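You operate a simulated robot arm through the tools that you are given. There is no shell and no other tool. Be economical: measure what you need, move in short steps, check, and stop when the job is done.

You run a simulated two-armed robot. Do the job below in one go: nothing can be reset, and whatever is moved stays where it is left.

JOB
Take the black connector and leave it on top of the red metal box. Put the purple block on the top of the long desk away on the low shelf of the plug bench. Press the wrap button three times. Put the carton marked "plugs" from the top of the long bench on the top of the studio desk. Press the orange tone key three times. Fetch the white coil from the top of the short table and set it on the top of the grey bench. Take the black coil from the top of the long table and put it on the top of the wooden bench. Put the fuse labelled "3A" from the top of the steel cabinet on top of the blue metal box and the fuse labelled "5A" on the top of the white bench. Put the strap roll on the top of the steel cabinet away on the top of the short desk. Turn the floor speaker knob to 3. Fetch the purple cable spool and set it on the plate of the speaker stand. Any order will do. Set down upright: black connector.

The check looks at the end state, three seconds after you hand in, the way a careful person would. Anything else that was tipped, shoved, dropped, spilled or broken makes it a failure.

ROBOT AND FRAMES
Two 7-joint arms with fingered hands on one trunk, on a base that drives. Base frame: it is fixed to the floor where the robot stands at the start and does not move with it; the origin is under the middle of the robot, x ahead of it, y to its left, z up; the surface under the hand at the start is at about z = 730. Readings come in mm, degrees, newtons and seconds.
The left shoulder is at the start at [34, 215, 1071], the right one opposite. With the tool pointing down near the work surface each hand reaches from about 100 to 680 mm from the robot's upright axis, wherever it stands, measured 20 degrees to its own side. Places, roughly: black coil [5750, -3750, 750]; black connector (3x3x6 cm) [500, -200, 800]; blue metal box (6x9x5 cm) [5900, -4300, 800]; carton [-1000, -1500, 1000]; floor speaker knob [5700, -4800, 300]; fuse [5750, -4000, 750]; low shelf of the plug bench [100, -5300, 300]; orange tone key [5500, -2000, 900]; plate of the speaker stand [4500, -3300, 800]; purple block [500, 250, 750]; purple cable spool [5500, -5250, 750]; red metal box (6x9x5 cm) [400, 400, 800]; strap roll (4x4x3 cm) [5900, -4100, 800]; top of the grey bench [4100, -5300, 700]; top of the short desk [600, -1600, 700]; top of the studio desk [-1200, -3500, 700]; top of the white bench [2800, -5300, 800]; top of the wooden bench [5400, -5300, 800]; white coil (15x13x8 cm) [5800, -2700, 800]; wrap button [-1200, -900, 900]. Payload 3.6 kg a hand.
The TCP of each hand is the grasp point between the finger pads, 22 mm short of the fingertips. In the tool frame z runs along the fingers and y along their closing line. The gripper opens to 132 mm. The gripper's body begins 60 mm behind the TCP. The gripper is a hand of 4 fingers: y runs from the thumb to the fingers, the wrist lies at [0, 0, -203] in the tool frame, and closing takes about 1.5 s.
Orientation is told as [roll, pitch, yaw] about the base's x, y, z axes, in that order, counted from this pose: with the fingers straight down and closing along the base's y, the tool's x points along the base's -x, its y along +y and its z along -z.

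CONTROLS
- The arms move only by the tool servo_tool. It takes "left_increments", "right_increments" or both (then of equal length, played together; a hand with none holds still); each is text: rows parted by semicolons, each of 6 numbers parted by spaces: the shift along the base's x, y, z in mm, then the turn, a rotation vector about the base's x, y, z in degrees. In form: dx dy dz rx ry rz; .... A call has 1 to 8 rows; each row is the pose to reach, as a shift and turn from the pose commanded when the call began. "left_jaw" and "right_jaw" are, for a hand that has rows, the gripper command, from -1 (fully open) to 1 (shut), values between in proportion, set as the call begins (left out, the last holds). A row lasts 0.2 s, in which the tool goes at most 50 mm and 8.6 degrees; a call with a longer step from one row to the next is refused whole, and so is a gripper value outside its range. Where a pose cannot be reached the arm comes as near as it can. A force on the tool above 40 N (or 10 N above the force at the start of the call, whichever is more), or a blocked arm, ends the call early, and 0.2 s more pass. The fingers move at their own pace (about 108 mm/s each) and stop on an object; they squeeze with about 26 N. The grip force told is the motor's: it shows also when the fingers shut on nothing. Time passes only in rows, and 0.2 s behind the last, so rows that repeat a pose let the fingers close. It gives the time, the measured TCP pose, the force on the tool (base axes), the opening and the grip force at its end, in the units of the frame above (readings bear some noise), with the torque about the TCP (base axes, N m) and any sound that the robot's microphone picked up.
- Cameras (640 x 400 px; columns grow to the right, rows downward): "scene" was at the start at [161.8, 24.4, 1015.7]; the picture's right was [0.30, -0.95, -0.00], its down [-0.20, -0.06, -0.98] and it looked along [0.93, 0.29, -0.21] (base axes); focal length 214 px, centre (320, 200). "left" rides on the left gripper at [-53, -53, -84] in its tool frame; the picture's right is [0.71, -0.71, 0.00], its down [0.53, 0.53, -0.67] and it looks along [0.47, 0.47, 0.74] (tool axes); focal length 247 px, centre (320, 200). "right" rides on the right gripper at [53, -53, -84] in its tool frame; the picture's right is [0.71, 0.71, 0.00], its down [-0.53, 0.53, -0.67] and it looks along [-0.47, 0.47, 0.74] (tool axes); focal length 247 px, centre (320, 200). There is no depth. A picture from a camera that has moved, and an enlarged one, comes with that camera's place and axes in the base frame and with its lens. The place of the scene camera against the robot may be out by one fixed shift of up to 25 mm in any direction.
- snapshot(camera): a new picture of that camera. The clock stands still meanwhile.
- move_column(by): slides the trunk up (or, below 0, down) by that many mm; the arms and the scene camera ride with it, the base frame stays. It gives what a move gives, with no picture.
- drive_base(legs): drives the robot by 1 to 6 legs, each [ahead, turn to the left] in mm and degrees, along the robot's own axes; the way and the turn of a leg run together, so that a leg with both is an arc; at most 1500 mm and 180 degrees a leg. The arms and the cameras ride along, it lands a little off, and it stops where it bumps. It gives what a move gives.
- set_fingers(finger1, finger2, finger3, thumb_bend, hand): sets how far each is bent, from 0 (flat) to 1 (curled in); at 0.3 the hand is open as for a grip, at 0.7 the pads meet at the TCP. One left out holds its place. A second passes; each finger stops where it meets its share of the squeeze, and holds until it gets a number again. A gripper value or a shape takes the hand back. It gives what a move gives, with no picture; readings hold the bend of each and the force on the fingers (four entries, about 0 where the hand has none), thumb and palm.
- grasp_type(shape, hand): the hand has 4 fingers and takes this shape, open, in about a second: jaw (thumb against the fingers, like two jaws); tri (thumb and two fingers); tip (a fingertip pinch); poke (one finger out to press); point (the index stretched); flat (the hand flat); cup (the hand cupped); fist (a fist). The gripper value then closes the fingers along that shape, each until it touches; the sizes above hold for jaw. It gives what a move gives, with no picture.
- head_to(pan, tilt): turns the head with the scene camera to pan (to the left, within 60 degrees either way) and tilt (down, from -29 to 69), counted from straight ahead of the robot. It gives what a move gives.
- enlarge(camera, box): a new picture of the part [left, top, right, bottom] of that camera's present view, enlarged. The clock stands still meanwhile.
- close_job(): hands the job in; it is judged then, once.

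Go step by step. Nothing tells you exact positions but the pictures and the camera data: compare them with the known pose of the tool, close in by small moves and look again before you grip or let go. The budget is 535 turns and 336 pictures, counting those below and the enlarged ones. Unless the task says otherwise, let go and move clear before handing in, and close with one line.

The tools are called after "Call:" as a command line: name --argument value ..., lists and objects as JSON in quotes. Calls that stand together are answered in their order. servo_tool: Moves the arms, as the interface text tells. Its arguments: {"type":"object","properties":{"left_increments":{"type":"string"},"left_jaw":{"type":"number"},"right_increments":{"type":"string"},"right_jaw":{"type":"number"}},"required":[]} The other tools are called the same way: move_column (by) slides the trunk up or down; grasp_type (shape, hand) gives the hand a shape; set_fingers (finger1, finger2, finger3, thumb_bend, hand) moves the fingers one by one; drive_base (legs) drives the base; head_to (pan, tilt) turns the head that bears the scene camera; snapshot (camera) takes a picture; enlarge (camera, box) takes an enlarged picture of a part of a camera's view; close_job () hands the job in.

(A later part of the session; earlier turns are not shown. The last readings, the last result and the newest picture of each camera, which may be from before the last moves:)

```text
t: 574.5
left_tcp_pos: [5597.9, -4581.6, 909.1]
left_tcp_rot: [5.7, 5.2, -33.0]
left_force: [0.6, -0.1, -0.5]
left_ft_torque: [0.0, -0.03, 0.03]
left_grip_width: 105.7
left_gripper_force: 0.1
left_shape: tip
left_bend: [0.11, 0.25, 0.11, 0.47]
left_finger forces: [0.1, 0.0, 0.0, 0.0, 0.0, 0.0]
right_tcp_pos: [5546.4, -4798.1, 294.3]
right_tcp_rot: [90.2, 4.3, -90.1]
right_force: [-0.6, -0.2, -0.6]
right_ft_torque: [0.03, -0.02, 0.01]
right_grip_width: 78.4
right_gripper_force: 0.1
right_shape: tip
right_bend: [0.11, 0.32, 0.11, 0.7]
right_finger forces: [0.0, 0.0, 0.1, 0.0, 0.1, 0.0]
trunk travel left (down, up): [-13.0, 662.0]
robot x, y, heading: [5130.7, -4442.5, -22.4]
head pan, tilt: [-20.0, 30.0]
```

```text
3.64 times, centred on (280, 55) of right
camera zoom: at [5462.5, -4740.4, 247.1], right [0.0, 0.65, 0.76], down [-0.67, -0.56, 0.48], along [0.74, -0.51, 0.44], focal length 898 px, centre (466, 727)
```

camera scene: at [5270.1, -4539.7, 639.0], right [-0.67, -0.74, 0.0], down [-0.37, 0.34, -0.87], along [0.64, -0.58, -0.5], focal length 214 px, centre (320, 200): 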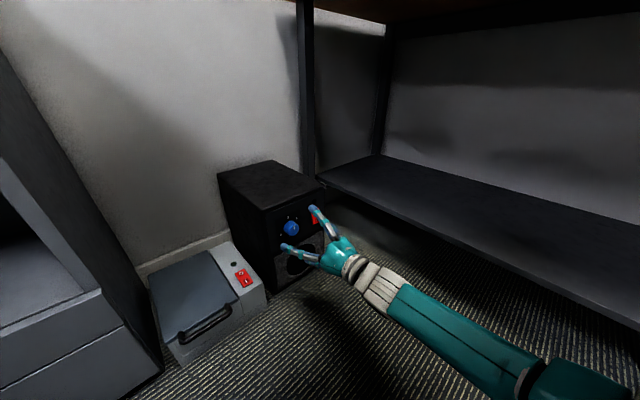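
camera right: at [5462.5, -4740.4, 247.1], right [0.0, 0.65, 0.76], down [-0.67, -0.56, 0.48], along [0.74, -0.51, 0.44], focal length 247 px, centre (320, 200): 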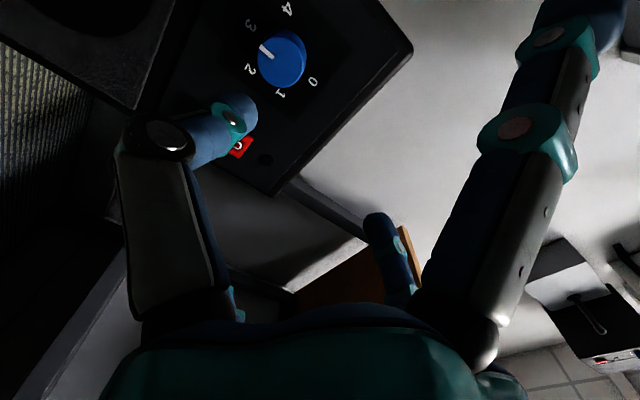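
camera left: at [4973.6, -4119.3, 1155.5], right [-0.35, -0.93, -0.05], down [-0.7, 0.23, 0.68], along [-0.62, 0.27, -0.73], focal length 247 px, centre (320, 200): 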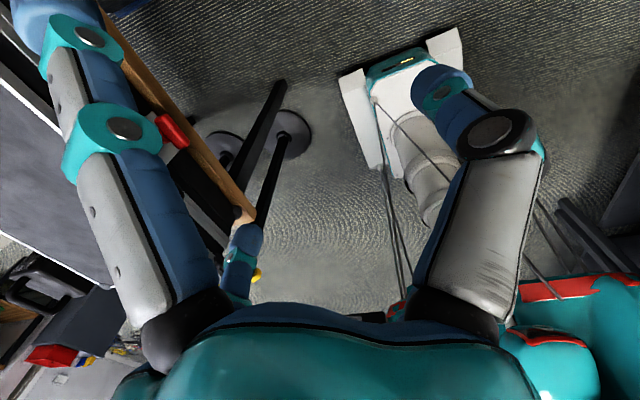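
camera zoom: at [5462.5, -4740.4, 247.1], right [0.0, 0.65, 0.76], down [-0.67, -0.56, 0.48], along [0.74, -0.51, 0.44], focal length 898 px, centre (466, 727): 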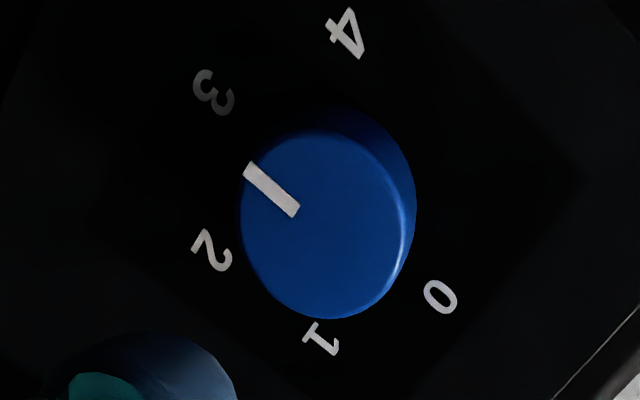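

The pointer sits at 3 within a few degrees. I'm retracting the right hand, raising the trunk and moving in front of the cabinet.

Call:
servo_tool --right_increments "-30 7 20 0 0 0; -60 14 40 0 0 0; -90 21 60 0 0 0; -100 25 100 0 0 0; -100 25 140 0 0 0; -100 25 180 0 0 0"

Call:
move_column --by 300

Call:
servo_tool --left_increments "-10 32 0 0 0 8; -20 64 0 0 0 16; -30 96 0 0 0 24; -39 128 -30 0 0 33; -39 128 -70 0 0 33"

Call:
move_column --by 200

Call:
drive_base --legs '[[0, 22], [170, 0]]'

Call:
head_to --pan 35 --tilt 30

Call:
snapshot --camera "scene"

```text
t: 575.9
left_tcp_pos: [5598.3, -4581.0, 910.3]
left_tcp_rot: [5.7, 5.2, -33.1]
left_force: [0.2, 0.1, -0.4]
left_ft_torque: [0.01, 0.0, 0.0]
left_grip_width: 105.6
left_gripper_force: 0.2
left_shape: tip
left_bend: [0.11, 0.25, 0.11, 0.47]
left_finger forces: [0.0, 0.1, 0.0, 0.0, 0.1, 0.0]
right_tcp_pos: [5445.2, -4773.3, 475.3]
right_tcp_rot: [90.2, 4.5, -90.0]
right_force: [0.0, -1.0, -0.5]
right_ft_torque: [0.03, 0.01, -0.02]
right_grip_width: 78.7
right_gripper_force: 0.0
right_shape: tip
right_bend: [0.11, 0.32, 0.11, 0.7]
right_finger forces: [0.0, 0.0, 0.0, 0.1, 0.0, 0.0]
trunk travel left (down, up): [-13.0, 662.0]
robot x, y, heading: [5129.7, -4444.2, -22.2]
head pan, tilt: [-20.0, 30.0]
```

```text
t: 578.9
left_tcp_pos: [5542.1, -4559.1, 1270.5]
left_tcp_rot: [7.3, -3.3, -33.1]
left_force: [-0.3, 0.0, -0.1]
left_ft_torque: [-0.03, -0.01, 0.0]
left_grip_width: 105.5
left_gripper_force: 0.2
left_shape: tip
left_bend: [0.11, 0.25, 0.11, 0.47]
left_finger forces: [0.1, 0.0, 0.1, 0.0, 0.1, 0.0]
right_tcp_pos: [5446.9, -4773.5, 775.5]
right_tcp_rot: [90.2, 4.6, -89.9]
right_force: [0.1, 0.0, 0.1]
right_ft_torque: [-0.01, -0.01, 0.0]
right_grip_width: 78.3
right_gripper_force: 0.1
right_shape: tip
right_bend: [0.11, 0.32, 0.11, 0.7]
right_finger forces: [0.0, 0.0, 0.1, 0.0, 0.0, 0.0]
trunk travel left (down, up): [-313.0, 362.0]
robot x, y, heading: [5130.6, -4444.0, -22.2]
head pan, tilt: [-20.0, 30.0]
```

```text
refused: row 4 steps farther than a row can; nothing moved
```

```text
t: 581.1
left_tcp_pos: [5520.1, -4548.8, 1492.0]
left_tcp_rot: [7.8, -6.3, -33.2]
left_force: [-0.1, 1.0, 0.2]
left_ft_torque: [-0.02, 0.0, 0.04]
left_grip_width: 105.8
left_gripper_force: 0.1
left_shape: tip
left_bend: [0.11, 0.25, 0.11, 0.47]
left_finger forces: [0.1, 0.0, 0.0, 0.0, 0.0, 0.0]
right_tcp_pos: [5446.6, -4774.3, 974.9]
right_tcp_rot: [90.2, 4.5, -90.1]
right_force: [0.6, 0.0, 0.5]
right_ft_torque: [-0.01, 0.01, 0.0]
right_grip_width: 79.0
right_gripper_force: 0.0
right_shape: tip
right_bend: [0.11, 0.32, 0.11, 0.7]
right_finger forces: [0.0, 0.0, 0.0, 0.0, 0.0, 0.0]
trunk travel left (down, up): [-513.0, 162.0]
robot x, y, heading: [5130.0, -4440.5, -22.5]
head pan, tilt: [-20.0, 30.0]
```

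```text
t: 583.8
left_tcp_pos: [5704.7, -4392.5, 1491.4]
left_tcp_rot: [7.6, -6.2, -10.9]
left_force: [-0.3, -1.0, -0.7]
left_ft_torque: [-0.02, 0.04, 0.02]
left_grip_width: 105.6
left_gripper_force: 0.0
left_shape: tip
left_bend: [0.11, 0.25, 0.11, 0.47]
left_finger forces: [0.0, 0.1, 0.1, 0.0, 0.0, 0.0]
right_tcp_pos: [5721.1, -4628.9, 975.8]
right_tcp_rot: [90.2, 4.4, -67.8]
right_force: [0.4, 0.1, 0.5]
right_ft_torque: [0.01, -0.03, 0.05]
right_grip_width: 78.6
right_gripper_force: 0.0
right_shape: tip
right_bend: [0.11, 0.32, 0.11, 0.7]
right_finger forces: [0.1, 0.0, 0.1, 0.0, 0.1, 0.0]
trunk travel left (down, up): [-513.0, 162.0]
robot x, y, heading: [5301.2, -4442.7, -0.2]
head pan, tilt: [-20.0, 30.0]
```

```text
t: 585.0
left_tcp_pos: [5700.2, -4392.8, 1490.8]
left_tcp_rot: [7.9, -6.3, -11.0]
left_force: [-0.4, -0.5, 0.1]
left_ft_torque: [0.02, 0.01, 0.03]
left_grip_width: 105.7
left_gripper_force: 0.0
left_shape: tip
left_bend: [0.11, 0.25, 0.11, 0.47]
left_finger forces: [0.0, 0.0, 0.0, 0.1, 0.0, 0.1]
right_tcp_pos: [5720.0, -4630.5, 976.3]
right_tcp_rot: [90.3, 4.4, -67.8]
right_force: [0.0, 0.3, 0.3]
right_ft_torque: [-0.02, -0.01, -0.01]
right_grip_width: 78.8
right_gripper_force: 0.0
right_shape: tip
right_bend: [0.11, 0.32, 0.11, 0.7]
right_finger forces: [0.0, 0.0, 0.1, 0.0, 0.0, 0.0]
trunk travel left (down, up): [-513.0, 162.0]
robot x, y, heading: [5307.7, -4451.3, 0.1]
head pan, tilt: [35.0, 30.0]
```

```text
107 pictures are left
camera scene: at [5446.7, -4398.0, 1153.6], right [0.57, -0.82, 0.0], down [-0.41, -0.29, -0.87], along [0.71, 0.5, -0.5], focal length 214 px, centre (320, 200)
```

scene: 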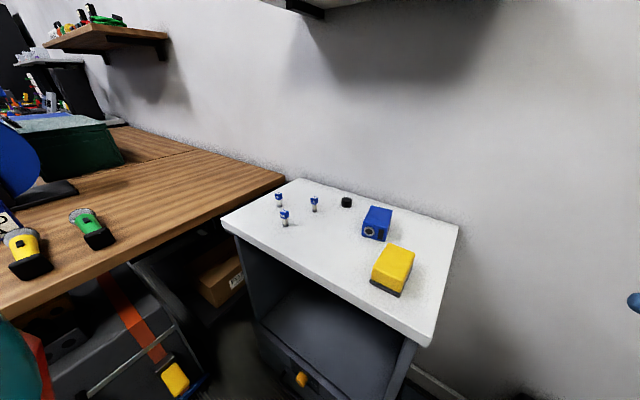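

Call:
enlarge --camera "scene" --box '[250, 170, 430, 300]'

```text
3.08 times, centred on (340, 235) of scene
camera zoom: at [5446.7, -4398.0, 1153.6], right [0.57, -0.82, 0.0], down [-0.41, -0.29, -0.87], along [0.71, 0.5, -0.5], focal length 660 px, centre (258, 92)
```

zoom: 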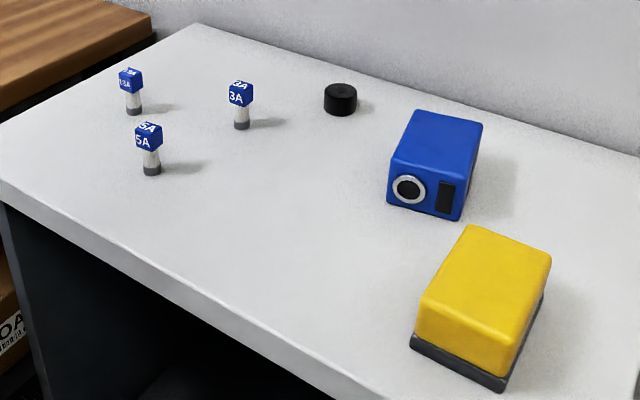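

Confirmed: 3A is the back-right fuse, 5A the front one. I'm bringing the left hand down and over the 3A fuse, turned so no finger nears its neighbours.

Call:
servo_tool --left_increments "0 0 -45 -3.2 3.8 0; 0 0 -90 -6.5 7.6 0; 0 0 -138 -6.5 7.6 0; 0 0 -186 -6.5 7.6 0; 0 0 -234 -6.5 7.6 0; 0 0 -282 -6.5 7.6 0; 0 0 -330 -6.5 7.6 0; 0 0 -370 -6.5 7.6 0" --left_jaw 0.05

Call:
servo_tool --left_increments "15 38 0 0 0 8.5; 30 76 0 0 0 17; 45 114 0 0 0 25.5; 60 152 -5 0 0 34; 78 190 -20 0 0 42.5; 96 228 -40 0 0 51; 114 264 -60 0 0 59.5; 134 300 -80 0 0 68"

Call:
snapshot --camera "left"

Call:
snapshot --camera "scene"

```text
t: 586.8
left_tcp_pos: [5701.1, -4393.0, 1122.6]
left_tcp_rot: [0.0, 0.0, -10.5]
left_force: [0.0, 0.5, -0.3]
left_ft_torque: [0.02, 0.0, -0.01]
left_grip_width: 63.1
left_gripper_force: 0.1
left_shape: tip
left_bend: [0.11, 0.37, 0.11, 0.7]
left_finger forces: [0.0, 0.1, 0.0, 0.1, 0.0, 0.1]
right_tcp_pos: [5719.2, -4629.1, 976.8]
right_tcp_rot: [90.2, 4.4, -67.8]
right_force: [0.0, -0.7, -0.3]
right_ft_torque: [-0.01, 0.0, 0.03]
right_grip_width: 78.6
right_gripper_force: 0.0
right_shape: tip
right_bend: [0.11, 0.32, 0.11, 0.7]
right_finger forces: [0.0, 0.0, 0.0, 0.0, 0.1, 0.0]
trunk travel left (down, up): [-513.0, 162.0]
robot x, y, heading: [5303.3, -4445.9, -0.0]
head pan, tilt: [35.0, 30.0]
```

```text
t: 588.6
left_tcp_pos: [5835.4, -4093.3, 1040.9]
left_tcp_rot: [0.0, -0.1, 57.6]
left_force: [0.1, -0.5, 0.1]
left_ft_torque: [0.01, -0.02, 0.01]
left_grip_width: 63.2
left_gripper_force: 0.0
left_shape: tip
left_bend: [0.11, 0.37, 0.11, 0.7]
left_finger forces: [0.0, 0.1, 0.0, 0.1, 0.1, 0.0]
right_tcp_pos: [5721.3, -4629.3, 976.6]
right_tcp_rot: [90.2, 4.4, -67.8]
right_force: [-0.7, -1.0, -0.1]
right_ft_torque: [0.02, 0.02, -0.01]
right_grip_width: 78.8
right_gripper_force: 0.1
right_shape: tip
right_bend: [0.11, 0.32, 0.11, 0.7]
right_finger forces: [0.0, 0.0, 0.1, 0.1, 0.0, 0.0]
trunk travel left (down, up): [-513.0, 162.0]
robot x, y, heading: [5303.4, -4446.3, -0.1]
head pan, tilt: [35.0, 30.0]
```

```text
105 pictures are left
camera left: at [5908.9, -4076.6, 1124.0], right [0.22, -0.98, 0.0], down [-0.73, -0.16, 0.67], along [-0.65, -0.15, -0.74], focal length 247 px, centre (320, 200)
```

left: 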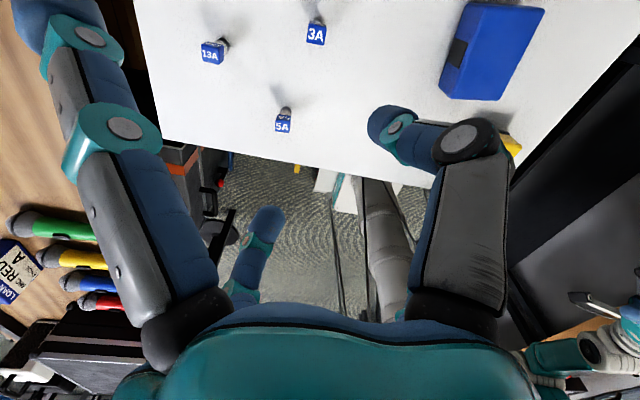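

```text
104 pictures are left
camera scene: at [5447.4, -4397.5, 1153.4], right [0.57, -0.82, 0.0], down [-0.41, -0.29, -0.87], along [0.71, 0.5, -0.5], focal length 214 px, centre (320, 200)
```

scene: 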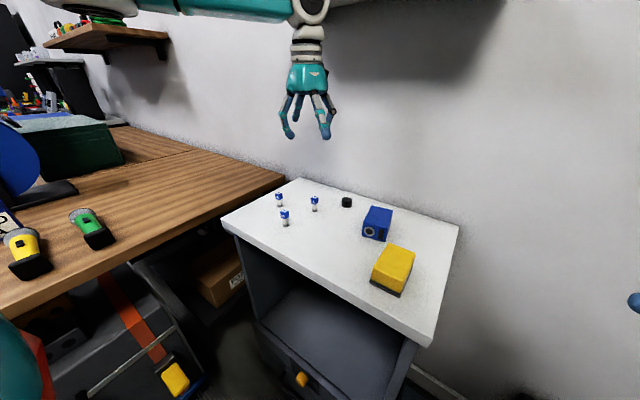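

Call:
servo_tool --left_increments "12 4 -30 0 0 0; 24 7 -60 0 0 0; 33 10 -88 0 0 2.4"

Call:
snapshot --camera "left"

```text
t: 589.4
left_tcp_pos: [5868.9, -4081.9, 951.6]
left_tcp_rot: [0.0, 0.0, 59.8]
left_force: [0.6, -0.4, 0.0]
left_ft_torque: [0.03, 0.01, 0.03]
left_grip_width: 63.1
left_gripper_force: 0.1
left_shape: tip
left_bend: [0.11, 0.37, 0.11, 0.7]
left_finger forces: [0.0, 0.0, 0.0, 0.1, 0.0, 0.0]
right_tcp_pos: [5720.5, -4629.5, 975.9]
right_tcp_rot: [90.2, 4.4, -67.8]
right_force: [-1.0, 0.8, -0.1]
right_ft_torque: [0.0, -0.01, 0.01]
right_grip_width: 78.4
right_gripper_force: 0.1
right_shape: tip
right_bend: [0.11, 0.32, 0.11, 0.7]
right_finger forces: [0.1, 0.0, 0.0, 0.0, 0.0, 0.1]
trunk travel left (down, up): [-513.0, 162.0]
robot x, y, heading: [5302.6, -4446.9, 0.0]
head pan, tilt: [35.0, 30.0]
```

```text
103 pictures are left
camera left: at [5940.5, -4062.8, 1034.8], right [0.26, -0.97, 0.0], down [-0.72, -0.19, 0.67], along [-0.65, -0.17, -0.74], focal length 247 px, centre (320, 200)
```

left: 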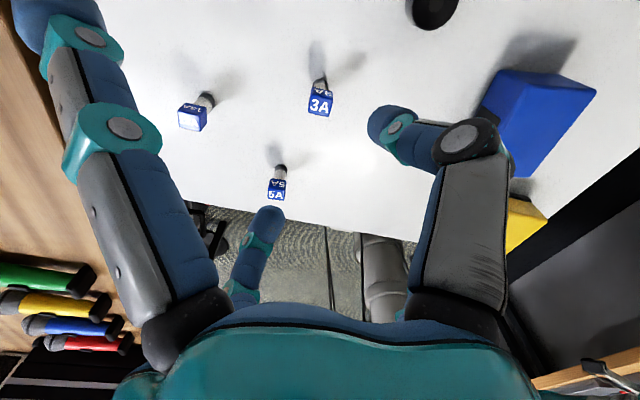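

The 3A cap is at [5872,-4081,847]. I'm descending and gripping it.

Call:
servo_tool --left_increments "3 0 -45 0 0 0; 3 0 -85 0 0 0; 3 0 -111 0 0 0; 3 0 -111 0 0 0"

Call:
snapshot --camera "left"

Call:
servo_tool --left_increments "0 0 0 0 0 0; 0 0 0 0 0 0; 0 0 0 0 0 0; 0 0 0 0 0 0; 0 0 0 0 0 0; 0 0 0 0 0 0" --left_jaw 1

Call:
servo_tool --left_increments "0 0 20 0 0 0; 0 0 60 0 0 0; 0 0 105 0 0 0; 0 0 130 0 0 0"

Call:
snapshot --camera "left"

```text
t: 590.4
left_tcp_pos: [5873.4, -4081.4, 841.8]
left_tcp_rot: [0.0, 0.0, 59.8]
left_force: [0.7, -0.7, -0.2]
left_ft_torque: [0.01, 0.04, -0.01]
left_grip_width: 63.2
left_gripper_force: 0.2
left_shape: tip
left_bend: [0.11, 0.37, 0.11, 0.7]
left_finger forces: [0.0, 0.1, 0.0, 0.1, 0.0, 0.1]
right_tcp_pos: [5719.9, -4630.1, 976.4]
right_tcp_rot: [90.3, 4.5, -67.8]
right_force: [-0.2, -0.3, 0.4]
right_ft_torque: [0.0, -0.01, 0.0]
right_grip_width: 78.8
right_gripper_force: 0.1
right_shape: tip
right_bend: [0.11, 0.32, 0.11, 0.7]
right_finger forces: [0.0, 0.1, 0.0, 0.0, 0.1, 0.0]
trunk travel left (down, up): [-513.0, 162.0]
robot x, y, heading: [5302.6, -4446.2, 0.1]
head pan, tilt: [35.0, 30.0]
```

```text
102 pictures are left
camera left: at [5943.9, -4062.9, 925.1], right [0.26, -0.97, 0.0], down [-0.72, -0.19, 0.67], along [-0.65, -0.17, -0.74], focal length 247 px, centre (320, 200)
```

left: 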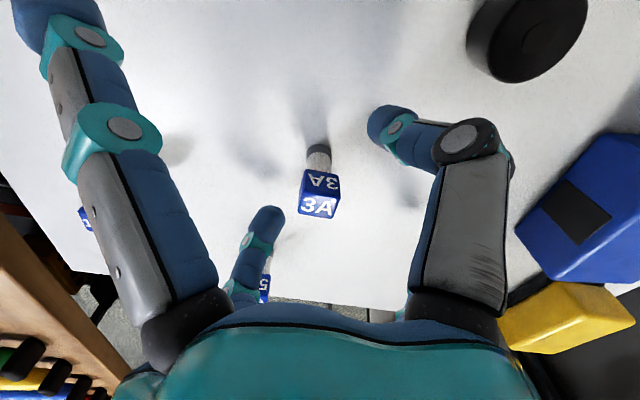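

```text
t: 591.8
left_tcp_pos: [5872.1, -4083.1, 841.1]
left_tcp_rot: [0.1, 0.0, 60.0]
left_force: [-0.3, 0.3, -0.4]
left_ft_torque: [0.03, -0.02, -0.02]
left_grip_width: 11.2
left_gripper_force: 25.6
left_shape: tip
left_bend: [0.27, 0.74, 0.27, 0.7]
left_finger forces: [0.0, 22.7, 0.0, 0.0, 22.8, 0.0]
right_tcp_pos: [5720.3, -4629.4, 976.7]
right_tcp_rot: [90.2, 4.4, -67.9]
right_force: [-0.2, -0.2, -0.2]
right_ft_torque: [0.01, 0.02, 0.04]
right_grip_width: 78.6
right_gripper_force: 0.1
right_shape: tip
right_bend: [0.11, 0.32, 0.11, 0.7]
right_finger forces: [0.0, 0.1, 0.0, 0.0, 0.0, 0.0]
trunk travel left (down, up): [-513.0, 162.0]
robot x, y, heading: [5301.9, -4444.6, -0.1]
head pan, tilt: [35.0, 30.0]
```

```text
t: 592.8
left_tcp_pos: [5871.5, -4083.9, 973.6]
left_tcp_rot: [0.0, 0.0, 59.9]
left_force: [0.1, 0.6, 1.5]
left_ft_torque: [0.0, 0.02, -0.01]
left_grip_width: 11.1
left_gripper_force: 25.9
left_shape: tip
left_bend: [0.27, 0.74, 0.27, 0.7]
left_finger forces: [0.1, 22.6, 0.0, 0.0, 22.8, 0.1]
right_tcp_pos: [5719.6, -4630.9, 976.6]
right_tcp_rot: [90.3, 4.4, -67.8]
right_force: [0.0, -0.7, 0.4]
right_ft_torque: [-0.02, 0.0, -0.01]
right_grip_width: 79.0
right_gripper_force: 0.0
right_shape: tip
right_bend: [0.11, 0.32, 0.11, 0.7]
right_finger forces: [0.0, 0.0, 0.1, 0.0, 0.1, 0.0]
trunk travel left (down, up): [-513.0, 162.0]
robot x, y, heading: [5303.6, -4445.7, -0.2]
head pan, tilt: [35.0, 30.0]
```

```text
101 pictures are left
camera left: at [5943.2, -4064.7, 1056.1], right [0.26, -0.97, 0.0], down [-0.72, -0.19, 0.67], along [-0.65, -0.17, -0.74], focal length 247 px, centre (320, 200)
```

left: 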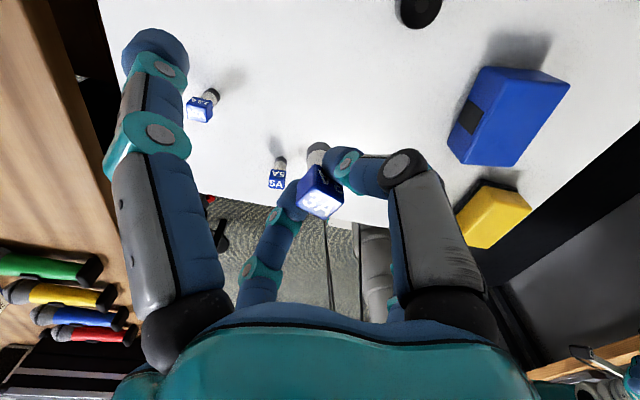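

The 3A fuse is held. I'm moving it over the blue box, whose top centre is about [5899,-4247].

Call:
servo_tool --left_increments "7 -42 0 0 0 0; 14 -84 0 0 0 0; 21 -126 0 0 0 0; 27 -163 0 0 0 0; 27 -163 -40 0 0 0; 27 -163 -65 0 0 0"

Call:
snapshot --camera "left"

Call:
enlarge --camera "scene" --box '[300, 130, 460, 300]'

```text
t: 594.2
left_tcp_pos: [5898.2, -4246.7, 908.1]
left_tcp_rot: [0.0, 0.0, 59.8]
left_force: [-0.7, 0.0, 0.1]
left_ft_torque: [-0.03, 0.01, -0.01]
left_grip_width: 11.4
left_gripper_force: 25.8
left_shape: tip
left_bend: [0.27, 0.74, 0.27, 0.7]
left_finger forces: [0.0, 22.8, 0.1, 0.0, 22.9, 0.0]
right_tcp_pos: [5719.6, -4630.1, 976.0]
right_tcp_rot: [90.2, 4.5, -67.8]
right_force: [-0.1, 0.3, 1.2]
right_ft_torque: [-0.01, -0.03, 0.02]
right_grip_width: 78.7
right_gripper_force: 0.0
right_shape: tip
right_bend: [0.11, 0.32, 0.11, 0.7]
right_finger forces: [0.1, 0.0, 0.0, 0.0, 0.0, 0.1]
trunk travel left (down, up): [-513.0, 162.0]
robot x, y, heading: [5299.8, -4443.4, -0.0]
head pan, tilt: [35.0, 30.0]
```

```text
100 pictures are left
camera left: at [5969.9, -4227.3, 990.0], right [0.26, -0.97, 0.0], down [-0.72, -0.19, 0.67], along [-0.65, -0.17, -0.74], focal length 247 px, centre (320, 200)
```

left: 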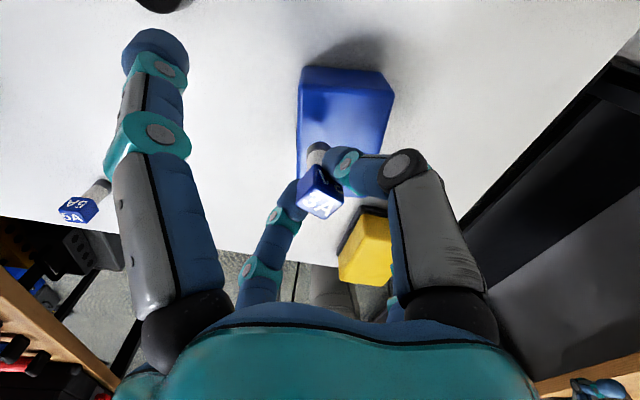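

```text
2.35 times, centred on (380, 215) of scene
camera zoom: at [5447.1, -4398.1, 1153.5], right [0.57, -0.82, 0.0], down [-0.41, -0.29, -0.87], along [0.71, 0.5, -0.5], focal length 505 px, centre (179, 165)
```

zoom: 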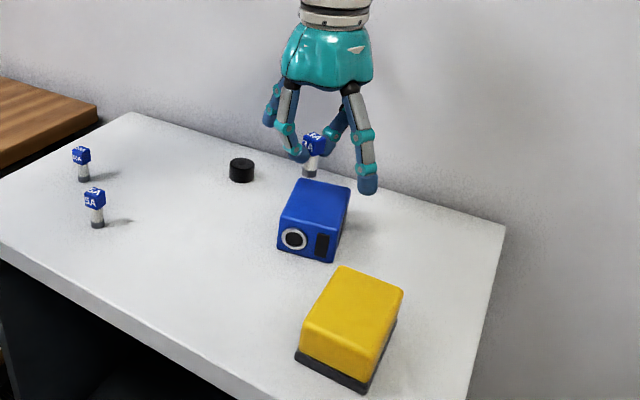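

Call:
servo_tool --left_increments "-5 -8 0 0 0 0; -10 -15 -5 0 0 0; -10 -15 -10 0 0 0; -10 -15 -14 0 0 0"

Call:
enlarge --camera "scene" --box '[340, 150, 420, 250]'

Call:
snapshot --camera "left"

```text
t: 595.2
left_tcp_pos: [5887.2, -4261.3, 894.0]
left_tcp_rot: [0.0, 0.0, 59.8]
left_force: [0.0, -0.5, -0.5]
left_ft_torque: [-0.01, 0.02, -0.02]
left_grip_width: 11.2
left_gripper_force: 25.4
left_shape: tip
left_bend: [0.27, 0.74, 0.27, 0.7]
left_finger forces: [0.0, 22.8, 0.1, 0.1, 22.8, 0.0]
right_tcp_pos: [5721.1, -4630.4, 976.0]
right_tcp_rot: [90.1, 4.4, -67.8]
right_force: [0.9, 0.2, 0.0]
right_ft_torque: [-0.02, -0.01, 0.01]
right_grip_width: 78.7
right_gripper_force: 0.0
right_shape: tip
right_bend: [0.11, 0.32, 0.11, 0.7]
right_finger forces: [0.0, 0.0, 0.0, 0.0, 0.1, 0.0]
trunk travel left (down, up): [-513.0, 162.0]
robot x, y, heading: [5301.1, -4445.7, 0.2]
head pan, tilt: [35.0, 30.0]
```

```text
4.00 times, centred on (380, 200) of scene
camera zoom: at [5447.1, -4397.9, 1153.5], right [0.57, -0.82, 0.0], down [-0.41, -0.29, -0.87], along [0.71, 0.5, -0.5], focal length 858 px, centre (80, 200)
```

zoom: 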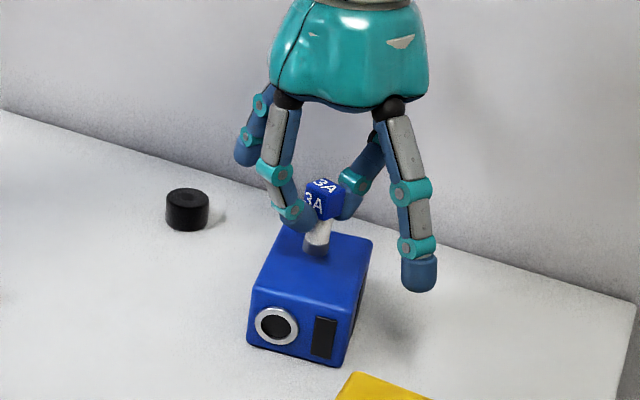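

```text
97 pictures are left
camera left: at [5960.2, -4241.9, 976.2], right [0.26, -0.97, 0.0], down [-0.72, -0.19, 0.67], along [-0.65, -0.17, -0.74], focal length 247 px, centre (320, 200)
```

left: 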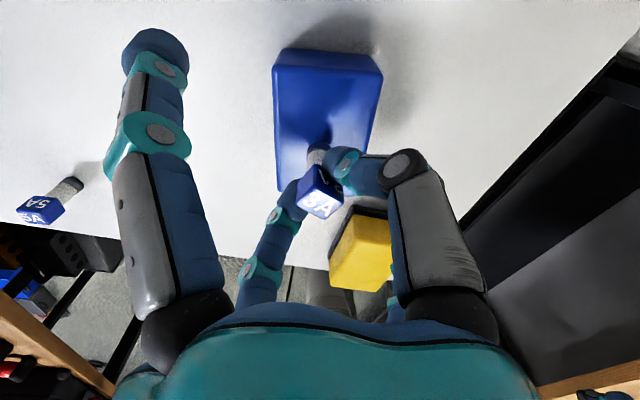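

Call:
servo_tool --left_increments "0 0 -2 0 0 0; 0 0 -4 0 0 0; 0 0 -6 0 0 0"

Call:
servo_tool --left_increments "0 0 -2 0 0 0; 0 0 -3 0 0 0; 0 0 -4 0 0 0"

```text
t: 596.0
left_tcp_pos: [5887.0, -4261.2, 886.8]
left_tcp_rot: [0.1, 0.0, 59.9]
left_force: [-0.7, -0.1, -1.0]
left_ft_torque: [0.03, 0.01, -0.02]
left_grip_width: 11.1
left_gripper_force: 26.5
left_shape: tip
left_bend: [0.27, 0.74, 0.27, 0.7]
left_finger forces: [0.1, 22.9, 0.0, 0.1, 22.8, 0.0]
right_tcp_pos: [5719.8, -4629.7, 976.3]
right_tcp_rot: [90.2, 4.4, -67.8]
right_force: [0.2, -0.2, -0.2]
right_ft_torque: [0.05, 0.01, 0.0]
right_grip_width: 78.6
right_gripper_force: 0.1
right_shape: tip
right_bend: [0.11, 0.32, 0.11, 0.7]
right_finger forces: [0.1, 0.1, 0.0, 0.0, 0.0, 0.0]
trunk travel left (down, up): [-513.0, 162.0]
robot x, y, heading: [5301.4, -4446.0, 0.2]
head pan, tilt: [35.0, 30.0]
```

```text
t: 596.8
left_tcp_pos: [5887.7, -4261.1, 885.5]
left_tcp_rot: [0.0, -0.1, 59.9]
left_force: [0.6, 0.2, 5.5]
left_ft_torque: [0.0, 0.0, 0.0]
left_grip_width: 11.4
left_gripper_force: 26.0
left_shape: tip
left_bend: [0.27, 0.74, 0.27, 0.7]
left_finger forces: [0.0, 24.5, 0.0, 0.0, 24.3, 0.0]
right_tcp_pos: [5720.2, -4628.5, 976.4]
right_tcp_rot: [90.4, 4.4, -67.8]
right_force: [-0.5, 0.2, 0.0]
right_ft_torque: [-0.02, 0.0, -0.02]
right_grip_width: 78.7
right_gripper_force: 0.1
right_shape: tip
right_bend: [0.11, 0.32, 0.11, 0.7]
right_finger forces: [0.0, 0.1, 0.1, 0.0, 0.0, 0.1]
trunk travel left (down, up): [-513.0, 162.0]
robot x, y, heading: [5302.3, -4447.1, -0.3]
head pan, tilt: [35.0, 30.0]
```

Contact on the box top. I'm releasing gently and lifting, then moving over the 5A fuse.

Call:
servo_tool --left_increments "0 0 1 0 0 0; 0 0 1 0 0 0; 0 0 1 0 0 0; 0 0 1 0 0 0; 0 0 1 0 0 0" --left_jaw 0.05

Call:
servo_tool --left_increments "0 0 40 0 0 0; 0 0 85 0 0 0; 0 0 120 0 0 0; -20 40 120 0 0 0; -45 80 120 0 0 0; -70 120 110 0 0 0; -92 160 100 0 0 0; -110 195 80 0 0 0"

Call:
snapshot --camera "left"

Call:
snapshot --camera "scene"

```text
t: 598.0
left_tcp_pos: [5889.2, -4260.7, 884.9]
left_tcp_rot: [0.0, 0.0, 59.9]
left_force: [0.8, -1.0, -1.5]
left_ft_torque: [0.02, 0.0, 0.01]
left_grip_width: 62.2
left_gripper_force: 0.1
left_shape: tip
left_bend: [0.11, 0.37, 0.11, 0.7]
left_finger forces: [0.0, 0.0, 0.0, 0.0, 0.1, 0.0]
right_tcp_pos: [5720.8, -4629.5, 976.2]
right_tcp_rot: [90.2, 4.5, -67.7]
right_force: [-0.4, -0.1, -0.3]
right_ft_torque: [-0.05, 0.02, -0.01]
right_grip_width: 78.9
right_gripper_force: 0.1
right_shape: tip
right_bend: [0.11, 0.32, 0.11, 0.7]
right_finger forces: [0.1, 0.0, 0.0, 0.1, 0.0, 0.0]
trunk travel left (down, up): [-513.0, 162.0]
robot x, y, heading: [5300.0, -4447.5, 0.1]
head pan, tilt: [35.0, 30.0]
```

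```text
t: 599.8
left_tcp_pos: [5777.8, -4066.3, 965.7]
left_tcp_rot: [-0.1, -0.1, 59.7]
left_force: [-0.4, 0.9, 0.3]
left_ft_torque: [0.0, 0.02, -0.01]
left_grip_width: 62.1
left_gripper_force: 0.0
left_shape: tip
left_bend: [0.11, 0.37, 0.11, 0.7]
left_finger forces: [0.1, 0.0, 0.1, 0.1, 0.1, 0.0]
right_tcp_pos: [5719.3, -4628.3, 976.5]
right_tcp_rot: [90.3, 4.4, -67.9]
right_force: [0.3, 0.2, -0.5]
right_ft_torque: [-0.01, -0.04, 0.01]
right_grip_width: 78.5
right_gripper_force: 0.0
right_shape: tip
right_bend: [0.11, 0.32, 0.11, 0.7]
right_finger forces: [0.1, 0.0, 0.0, 0.1, 0.0, 0.0]
trunk travel left (down, up): [-513.0, 162.0]
robot x, y, heading: [5302.3, -4444.5, 0.1]
head pan, tilt: [35.0, 30.0]
```

```text
96 pictures are left
camera left: at [5849.9, -4046.3, 1048.8], right [0.26, -0.97, 0.0], down [-0.72, -0.19, 0.67], along [-0.65, -0.17, -0.74], focal length 247 px, centre (320, 200)
```

left: 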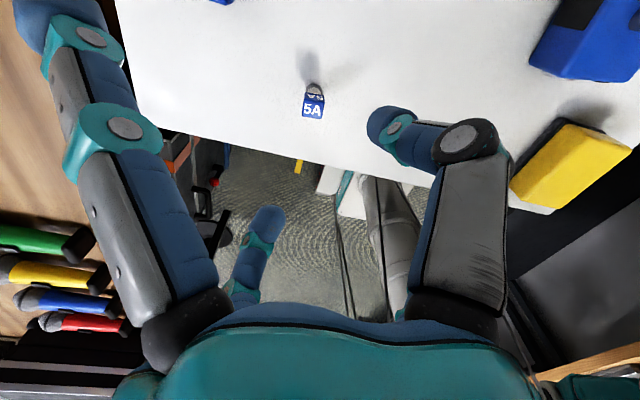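

```text
95 pictures are left
camera scene: at [5446.6, -4397.2, 1153.5], right [0.57, -0.82, 0.0], down [-0.41, -0.29, -0.87], along [0.71, 0.5, -0.5], focal length 214 px, centre (320, 200)
```

scene: 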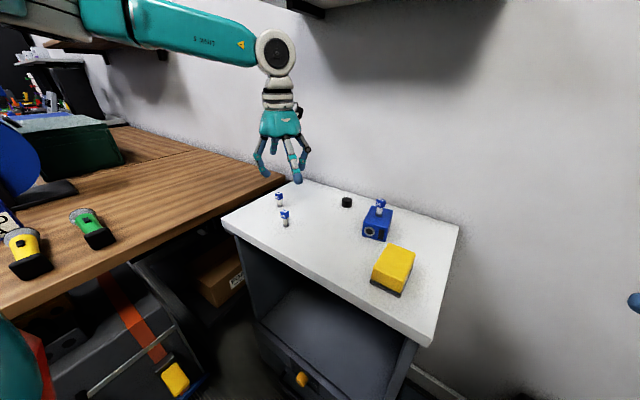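

The 3A fuse stands on the blue box. Before descending on the 5A I'm turning the hand so the spread fingers stay away from the 13A.

Call:
servo_tool --left_increments "-2 1 0 0 0 -8.5; -4 2 0 0 0 -17; -6 3 0 0 0 -25.5; -8 4 0 0 0 -34; -8 4 0 0 0 -42.5; -8 4 0 0 0 -51; -8 4 -20 0 0 -59.5"

Call:
snapshot --camera "left"

```text
t: 601.4
left_tcp_pos: [5771.4, -4062.7, 944.1]
left_tcp_rot: [-0.1, 0.0, 0.2]
left_force: [-0.8, 0.2, -0.4]
left_ft_torque: [-0.01, -0.02, 0.01]
left_grip_width: 62.5
left_gripper_force: 0.1
left_shape: tip
left_bend: [0.11, 0.37, 0.11, 0.7]
left_finger forces: [0.1, 0.1, 0.1, 0.1, 0.0, 0.0]
right_tcp_pos: [5720.2, -4630.3, 975.7]
right_tcp_rot: [90.2, 4.4, -67.8]
right_force: [-0.2, -0.6, 0.0]
right_ft_torque: [0.01, -0.01, 0.02]
right_grip_width: 78.8
right_gripper_force: 0.0
right_shape: tip
right_bend: [0.11, 0.32, 0.11, 0.7]
right_finger forces: [0.0, 0.0, 0.1, 0.0, 0.0, 0.1]
trunk travel left (down, up): [-513.0, 162.0]
robot x, y, heading: [5299.3, -4446.1, -0.1]
head pan, tilt: [35.0, 30.0]
```

```text
94 pictures are left
camera left: at [5823.7, -4115.0, 1027.8], right [-0.7, -0.71, 0.0], down [-0.53, 0.52, 0.67], along [-0.47, 0.47, -0.74], focal length 247 px, centre (320, 200)
```

left: 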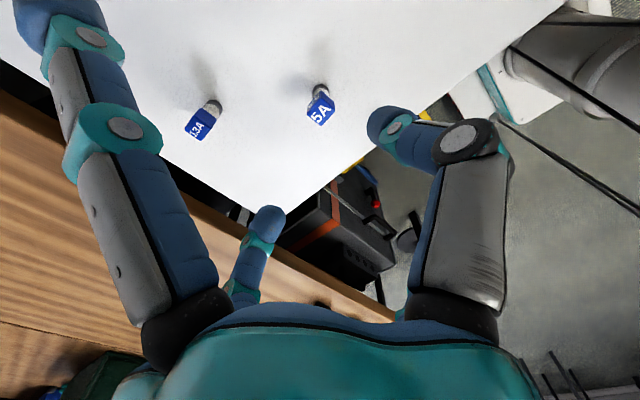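

Call:
servo_tool --left_increments "0 0 -45 0 0 0; 0 0 -80 0 0 0; 0 0 -103 0 0 0; 0 0 -103 0 0 0"

Call:
servo_tool --left_increments "0 0 0 0 0 0; 0 0 0 0 0 0; 0 0 0 0 0 0; 0 0 0 0 0 0; 0 0 0 0 0 0; 0 0 0 0 0 0" --left_jaw 1

Call:
servo_tool --left_increments "0 0 25 0 0 0; 0 0 70 0 0 0; 0 0 115 0 0 0; 0 0 160 0 0 0; 0 0 205 0 0 0; -30 -20 240 0 0 0; -60 -50 260 0 0 0"

Call:
snapshot --camera "left"

```text
t: 602.4
left_tcp_pos: [5769.5, -4063.0, 841.7]
left_tcp_rot: [-0.1, -0.1, 0.4]
left_force: [0.1, -0.1, -0.1]
left_ft_torque: [-0.01, -0.01, -0.04]
left_grip_width: 62.0
left_gripper_force: 0.1
left_shape: tip
left_bend: [0.11, 0.37, 0.11, 0.7]
left_finger forces: [0.1, 0.1, 0.1, 0.0, 0.0, 0.1]
right_tcp_pos: [5719.9, -4629.5, 975.9]
right_tcp_rot: [90.3, 4.4, -67.8]
right_force: [0.3, 0.5, -0.2]
right_ft_torque: [0.01, -0.04, 0.0]
right_grip_width: 78.9
right_gripper_force: 0.1
right_shape: tip
right_bend: [0.11, 0.32, 0.11, 0.7]
right_finger forces: [0.0, 0.1, 0.1, 0.1, 0.0, 0.0]
trunk travel left (down, up): [-513.0, 162.0]
robot x, y, heading: [5304.4, -4441.4, -0.0]
head pan, tilt: [35.0, 30.0]
```

```text
t: 603.8
left_tcp_pos: [5770.8, -4061.7, 841.6]
left_tcp_rot: [0.0, 0.0, 0.5]
left_force: [0.3, 0.0, 0.2]
left_ft_torque: [0.0, 0.0, -0.02]
left_grip_width: 11.9
left_gripper_force: 25.9
left_shape: tip
left_bend: [0.27, 0.74, 0.27, 0.7]
left_finger forces: [0.0, 23.2, 0.0, 0.0, 23.3, 0.0]
right_tcp_pos: [5718.3, -4629.8, 975.8]
right_tcp_rot: [90.2, 4.4, -67.8]
right_force: [-0.3, -0.4, 0.2]
right_ft_torque: [0.02, 0.01, 0.0]
right_grip_width: 78.7
right_gripper_force: 0.1
right_shape: tip
right_bend: [0.11, 0.32, 0.11, 0.7]
right_finger forces: [0.0, 0.1, 0.0, 0.1, 0.0, 0.1]
trunk travel left (down, up): [-513.0, 162.0]
robot x, y, heading: [5303.4, -4444.2, 0.0]
head pan, tilt: [35.0, 30.0]
```

```text
refused: row 6 steps farther than a row can; nothing moved
```

```text
93 pictures are left
camera left: at [5823.6, -4114.6, 924.2], right [-0.7, -0.71, 0.0], down [-0.53, 0.52, 0.67], along [-0.48, 0.47, -0.74], focal length 247 px, centre (320, 200)
```

left: 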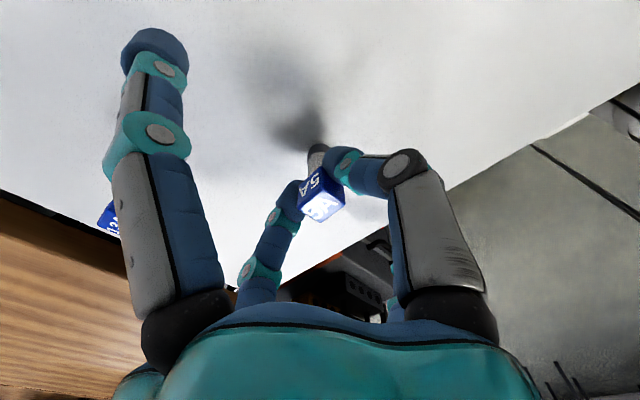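

The 5A fuse is gripped. I'm lifting and tucking it in, then reversing west along a line clear of the boom.

Call:
servo_tool --left_increments "0 0 25 0 0 0; 0 0 70 0 0 0; 0 0 115 0 0 0; -10 -25 155 0 0 0; -22 -60 185 0 0 0; -38 -100 205 0 0 0; -52 -140 225 0 0 0; -67 -180 240 0 0 0"

Call:
drive_base --legs '[[-150, 0], [0, 5], [-1300, 0]]'

Call:
drive_base --legs '[[-1050, 0]]'

Call:
drive_base --legs '[[0, -35]]'

Call:
drive_base --legs '[[0, -35]]'

Call:
drive_base --legs '[[0, -24]]'

Call:
head_to --pan 0 --tilt 35

Call:
snapshot --camera "scene"

```text
t: 605.6
left_tcp_pos: [5702.7, -4242.7, 1084.3]
left_tcp_rot: [0.1, 0.0, 0.5]
left_force: [0.2, 0.1, 0.0]
left_ft_torque: [0.04, -0.01, -0.01]
left_grip_width: 11.7
left_gripper_force: 26.0
left_shape: tip
left_bend: [0.27, 0.74, 0.27, 0.7]
left_finger forces: [0.0, 23.3, 0.0, 0.0, 23.2, 0.0]
right_tcp_pos: [5719.9, -4630.9, 975.8]
right_tcp_rot: [90.2, 4.4, -67.8]
right_force: [-0.5, -0.6, -0.4]
right_ft_torque: [-0.03, 0.03, 0.0]
right_grip_width: 78.7
right_gripper_force: 0.0
right_shape: tip
right_bend: [0.11, 0.32, 0.11, 0.7]
right_finger forces: [0.1, 0.0, 0.1, 0.1, 0.1, 0.0]
trunk travel left (down, up): [-513.0, 162.0]
robot x, y, heading: [5299.9, -4444.6, 0.1]
head pan, tilt: [35.0, 30.0]
```

```text
t: 613.6
left_tcp_pos: [4230.7, -4323.6, 1082.7]
left_tcp_rot: [-0.1, -0.1, 5.1]
left_force: [-0.2, -0.6, -0.4]
left_ft_torque: [0.03, 0.0, 0.03]
left_grip_width: 11.8
left_gripper_force: 26.5
left_shape: tip
left_bend: [0.27, 0.74, 0.27, 0.7]
left_finger forces: [0.0, 23.3, 0.1, 0.0, 23.2, 0.0]
right_tcp_pos: [4280.3, -4707.1, 976.6]
right_tcp_rot: [90.3, 4.4, -63.1]
right_force: [-0.3, 0.5, -0.2]
right_ft_torque: [-0.05, 0.03, 0.0]
right_grip_width: 78.8
right_gripper_force: 0.0
right_shape: tip
right_bend: [0.11, 0.32, 0.11, 0.7]
right_finger forces: [0.0, 0.0, 0.0, 0.1, 0.0, 0.0]
trunk travel left (down, up): [-513.0, 162.0]
robot x, y, heading: [3851.4, -4557.3, 4.9]
head pan, tilt: [35.0, 30.0]
```

```text
t: 619.0
left_tcp_pos: [3194.5, -4408.7, 1084.4]
left_tcp_rot: [-0.1, 0.0, 5.3]
left_force: [-0.4, 0.3, -0.3]
left_ft_torque: [0.0, -0.01, 0.0]
left_grip_width: 11.6
left_gripper_force: 26.1
left_shape: tip
left_bend: [0.27, 0.74, 0.27, 0.7]
left_finger forces: [0.0, 23.2, 0.0, 0.1, 23.3, 0.0]
right_tcp_pos: [3245.0, -4794.4, 976.2]
right_tcp_rot: [90.3, 4.5, -62.8]
right_force: [1.1, -0.3, 0.0]
right_ft_torque: [0.0, -0.01, 0.0]
right_grip_width: 78.6
right_gripper_force: 0.1
right_shape: tip
right_bend: [0.11, 0.32, 0.11, 0.7]
right_finger forces: [0.0, 0.1, 0.0, 0.1, 0.1, 0.0]
trunk travel left (down, up): [-513.0, 162.0]
robot x, y, heading: [2811.9, -4650.1, 5.1]
head pan, tilt: [35.0, 30.0]
```

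```text
t: 621.1
left_tcp_pos: [3260.1, -4669.3, 1082.6]
left_tcp_rot: [0.0, -0.1, -29.6]
left_force: [0.3, 0.2, 0.0]
left_ft_torque: [-0.01, 0.03, -0.02]
left_grip_width: 11.4
left_gripper_force: 26.2
left_shape: tip
left_bend: [0.27, 0.74, 0.27, 0.7]
left_finger forces: [0.1, 23.2, 0.0, 0.1, 23.1, 0.0]
right_tcp_pos: [3079.9, -5013.4, 977.3]
right_tcp_rot: [90.2, 4.3, -97.8]
right_force: [0.6, -0.1, -0.9]
right_ft_torque: [-0.03, -0.02, 0.03]
right_grip_width: 78.9
right_gripper_force: 0.1
right_shape: tip
right_bend: [0.11, 0.32, 0.11, 0.7]
right_finger forces: [0.0, 0.0, 0.1, 0.1, 0.0, 0.0]
trunk travel left (down, up): [-513.0, 162.0]
robot x, y, heading: [2822.5, -4623.2, -29.8]
head pan, tilt: [35.0, 30.0]
```

```text
t: 623.2
left_tcp_pos: [3154.1, -4917.7, 1084.2]
left_tcp_rot: [-0.1, 0.1, -64.9]
left_force: [-0.3, 0.5, -0.8]
left_ft_torque: [0.0, 0.03, 0.01]
left_grip_width: 11.7
left_gripper_force: 26.0
left_shape: tip
left_bend: [0.27, 0.74, 0.27, 0.7]
left_finger forces: [0.1, 23.5, 0.0, 0.0, 23.5, 0.0]
right_tcp_pos: [2809.5, -5095.3, 976.6]
right_tcp_rot: [90.2, 4.4, -132.9]
right_force: [0.1, -0.6, -0.1]
right_ft_torque: [0.02, 0.0, 0.0]
right_grip_width: 79.0
right_gripper_force: 0.1
right_shape: tip
right_bend: [0.11, 0.32, 0.11, 0.7]
right_finger forces: [0.0, 0.0, 0.1, 0.0, 0.1, 0.0]
trunk travel left (down, up): [-513.0, 162.0]
robot x, y, heading: [2840.4, -4620.0, -65.5]
head pan, tilt: [35.0, 30.0]
```

```text
t: 624.9
left_tcp_pos: [3007.5, -5017.9, 1085.5]
left_tcp_rot: [0.0, 0.1, -88.8]
left_force: [-0.7, -0.1, 0.6]
left_ft_torque: [0.03, 0.01, 0.01]
left_grip_width: 11.3
left_gripper_force: 26.1
left_shape: tip
left_bend: [0.27, 0.74, 0.27, 0.7]
left_finger forces: [0.1, 23.6, 0.1, 0.1, 23.6, 0.1]
right_tcp_pos: [2618.3, -5040.3, 977.6]
right_tcp_rot: [90.2, 4.3, -156.9]
right_force: [-0.2, -0.8, -0.6]
right_ft_torque: [-0.01, 0.01, 0.05]
right_grip_width: 79.1
right_gripper_force: 0.0
right_shape: tip
right_bend: [0.11, 0.32, 0.11, 0.7]
right_finger forces: [0.0, 0.0, 0.1, 0.0, 0.1, 0.0]
trunk travel left (down, up): [-513.0, 162.0]
robot x, y, heading: [2860.3, -4621.5, -89.3]
head pan, tilt: [35.0, 30.0]
```

```text
t: 625.9
left_tcp_pos: [3006.7, -5017.0, 1084.8]
left_tcp_rot: [-0.1, -0.1, -88.8]
left_force: [-0.4, -0.2, -0.2]
left_ft_torque: [0.01, -0.04, -0.01]
left_grip_width: 11.4
left_gripper_force: 25.9
left_shape: tip
left_bend: [0.27, 0.74, 0.27, 0.7]
left_finger forces: [0.0, 23.7, 0.1, 0.0, 23.6, 0.0]
right_tcp_pos: [2620.5, -5040.2, 979.0]
right_tcp_rot: [90.3, 4.4, -156.9]
right_force: [1.1, -0.4, -0.3]
right_ft_torque: [0.03, 0.0, -0.03]
right_grip_width: 78.7
right_gripper_force: 0.1
right_shape: tip
right_bend: [0.11, 0.32, 0.11, 0.7]
right_finger forces: [0.1, 0.0, 0.0, 0.0, 0.0, 0.0]
trunk travel left (down, up): [-513.0, 162.0]
robot x, y, heading: [2864.2, -4623.0, -89.0]
head pan, tilt: [0.0, 35.0]
```

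```text
92 pictures are left
camera scene: at [2855.9, -4787.4, 1145.7], right [-1.0, -0.01, 0.0], down [-0.01, 0.57, -0.82], along [0.01, -0.82, -0.57], focal length 214 px, centre (320, 200)
```

scene: 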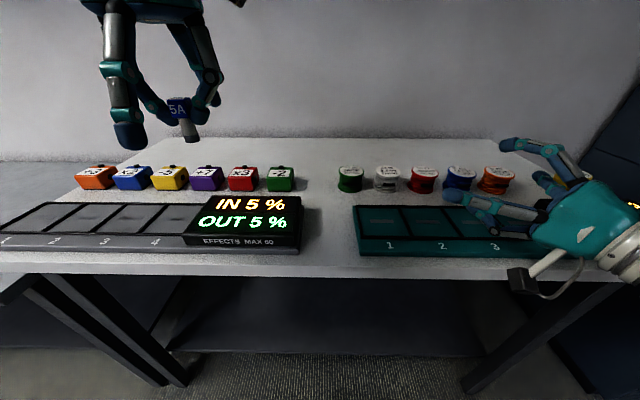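

I see the white bench: the gap between the two slot devices, around [2833,-5170], is free. I'm moving the fuse there.

Call:
servo_tool --left_increments "-35 -30 0 0 0 0; -70 -60 0 0 0 0; -105 -92 0 0 0 0; -140 -123 0 0 0 0; -174 -153 0 0 0 0; -174 -153 -48 0 0 0; -174 -153 -96 0 0 0; -174 -153 -140 0 0 0"

Call:
snapshot --camera "left"

Call:
snapshot --camera "scene"

```text
t: 627.7
left_tcp_pos: [2849.3, -5181.8, 951.7]
left_tcp_rot: [-0.6, -0.7, -86.8]
left_force: [-0.4, -0.7, 0.1]
left_ft_torque: [0.01, -0.01, 0.01]
left_grip_width: 11.7
left_gripper_force: 25.5
left_shape: tip
left_bend: [0.27, 0.74, 0.27, 0.7]
left_finger forces: [0.0, 23.3, 0.0, 0.0, 23.2, 0.0]
right_tcp_pos: [2620.5, -5039.9, 978.9]
right_tcp_rot: [90.2, 4.4, -156.9]
right_force: [0.0, -0.3, -0.6]
right_ft_torque: [-0.02, -0.01, -0.01]
right_grip_width: 79.0
right_gripper_force: 0.1
right_shape: tip
right_bend: [0.11, 0.32, 0.11, 0.7]
right_finger forces: [0.0, 0.1, 0.0, 0.0, 0.1, 0.0]
trunk travel left (down, up): [-513.0, 162.0]
robot x, y, heading: [2858.8, -4620.7, -89.2]
head pan, tilt: [0.0, 35.0]
```

```text
91 pictures are left
camera left: at [2800.0, -5237.6, 1036.1], right [-0.74, 0.67, 0.0], down [0.5, 0.56, 0.66], along [0.44, 0.49, -0.75], focal length 247 px, centre (320, 200)
```

left: 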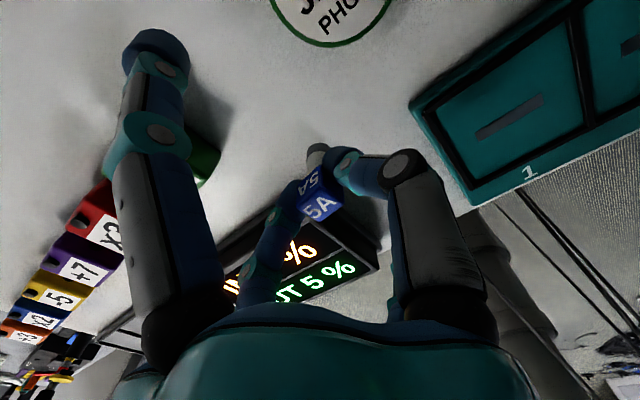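

```text
90 pictures are left
camera scene: at [2857.2, -4788.0, 1145.6], right [-1.0, -0.01, 0.0], down [-0.01, 0.57, -0.82], along [0.01, -0.82, -0.57], focal length 214 px, centre (320, 200)
```

scene: 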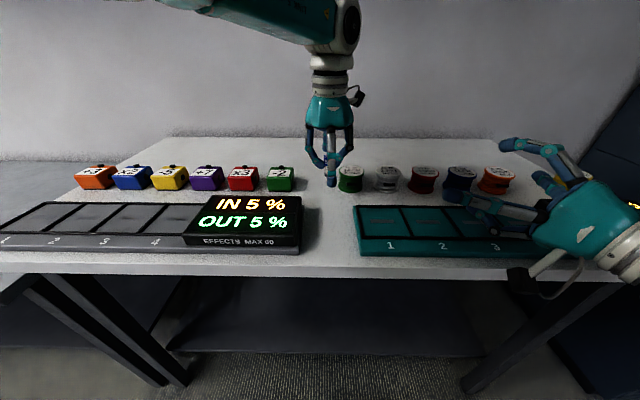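

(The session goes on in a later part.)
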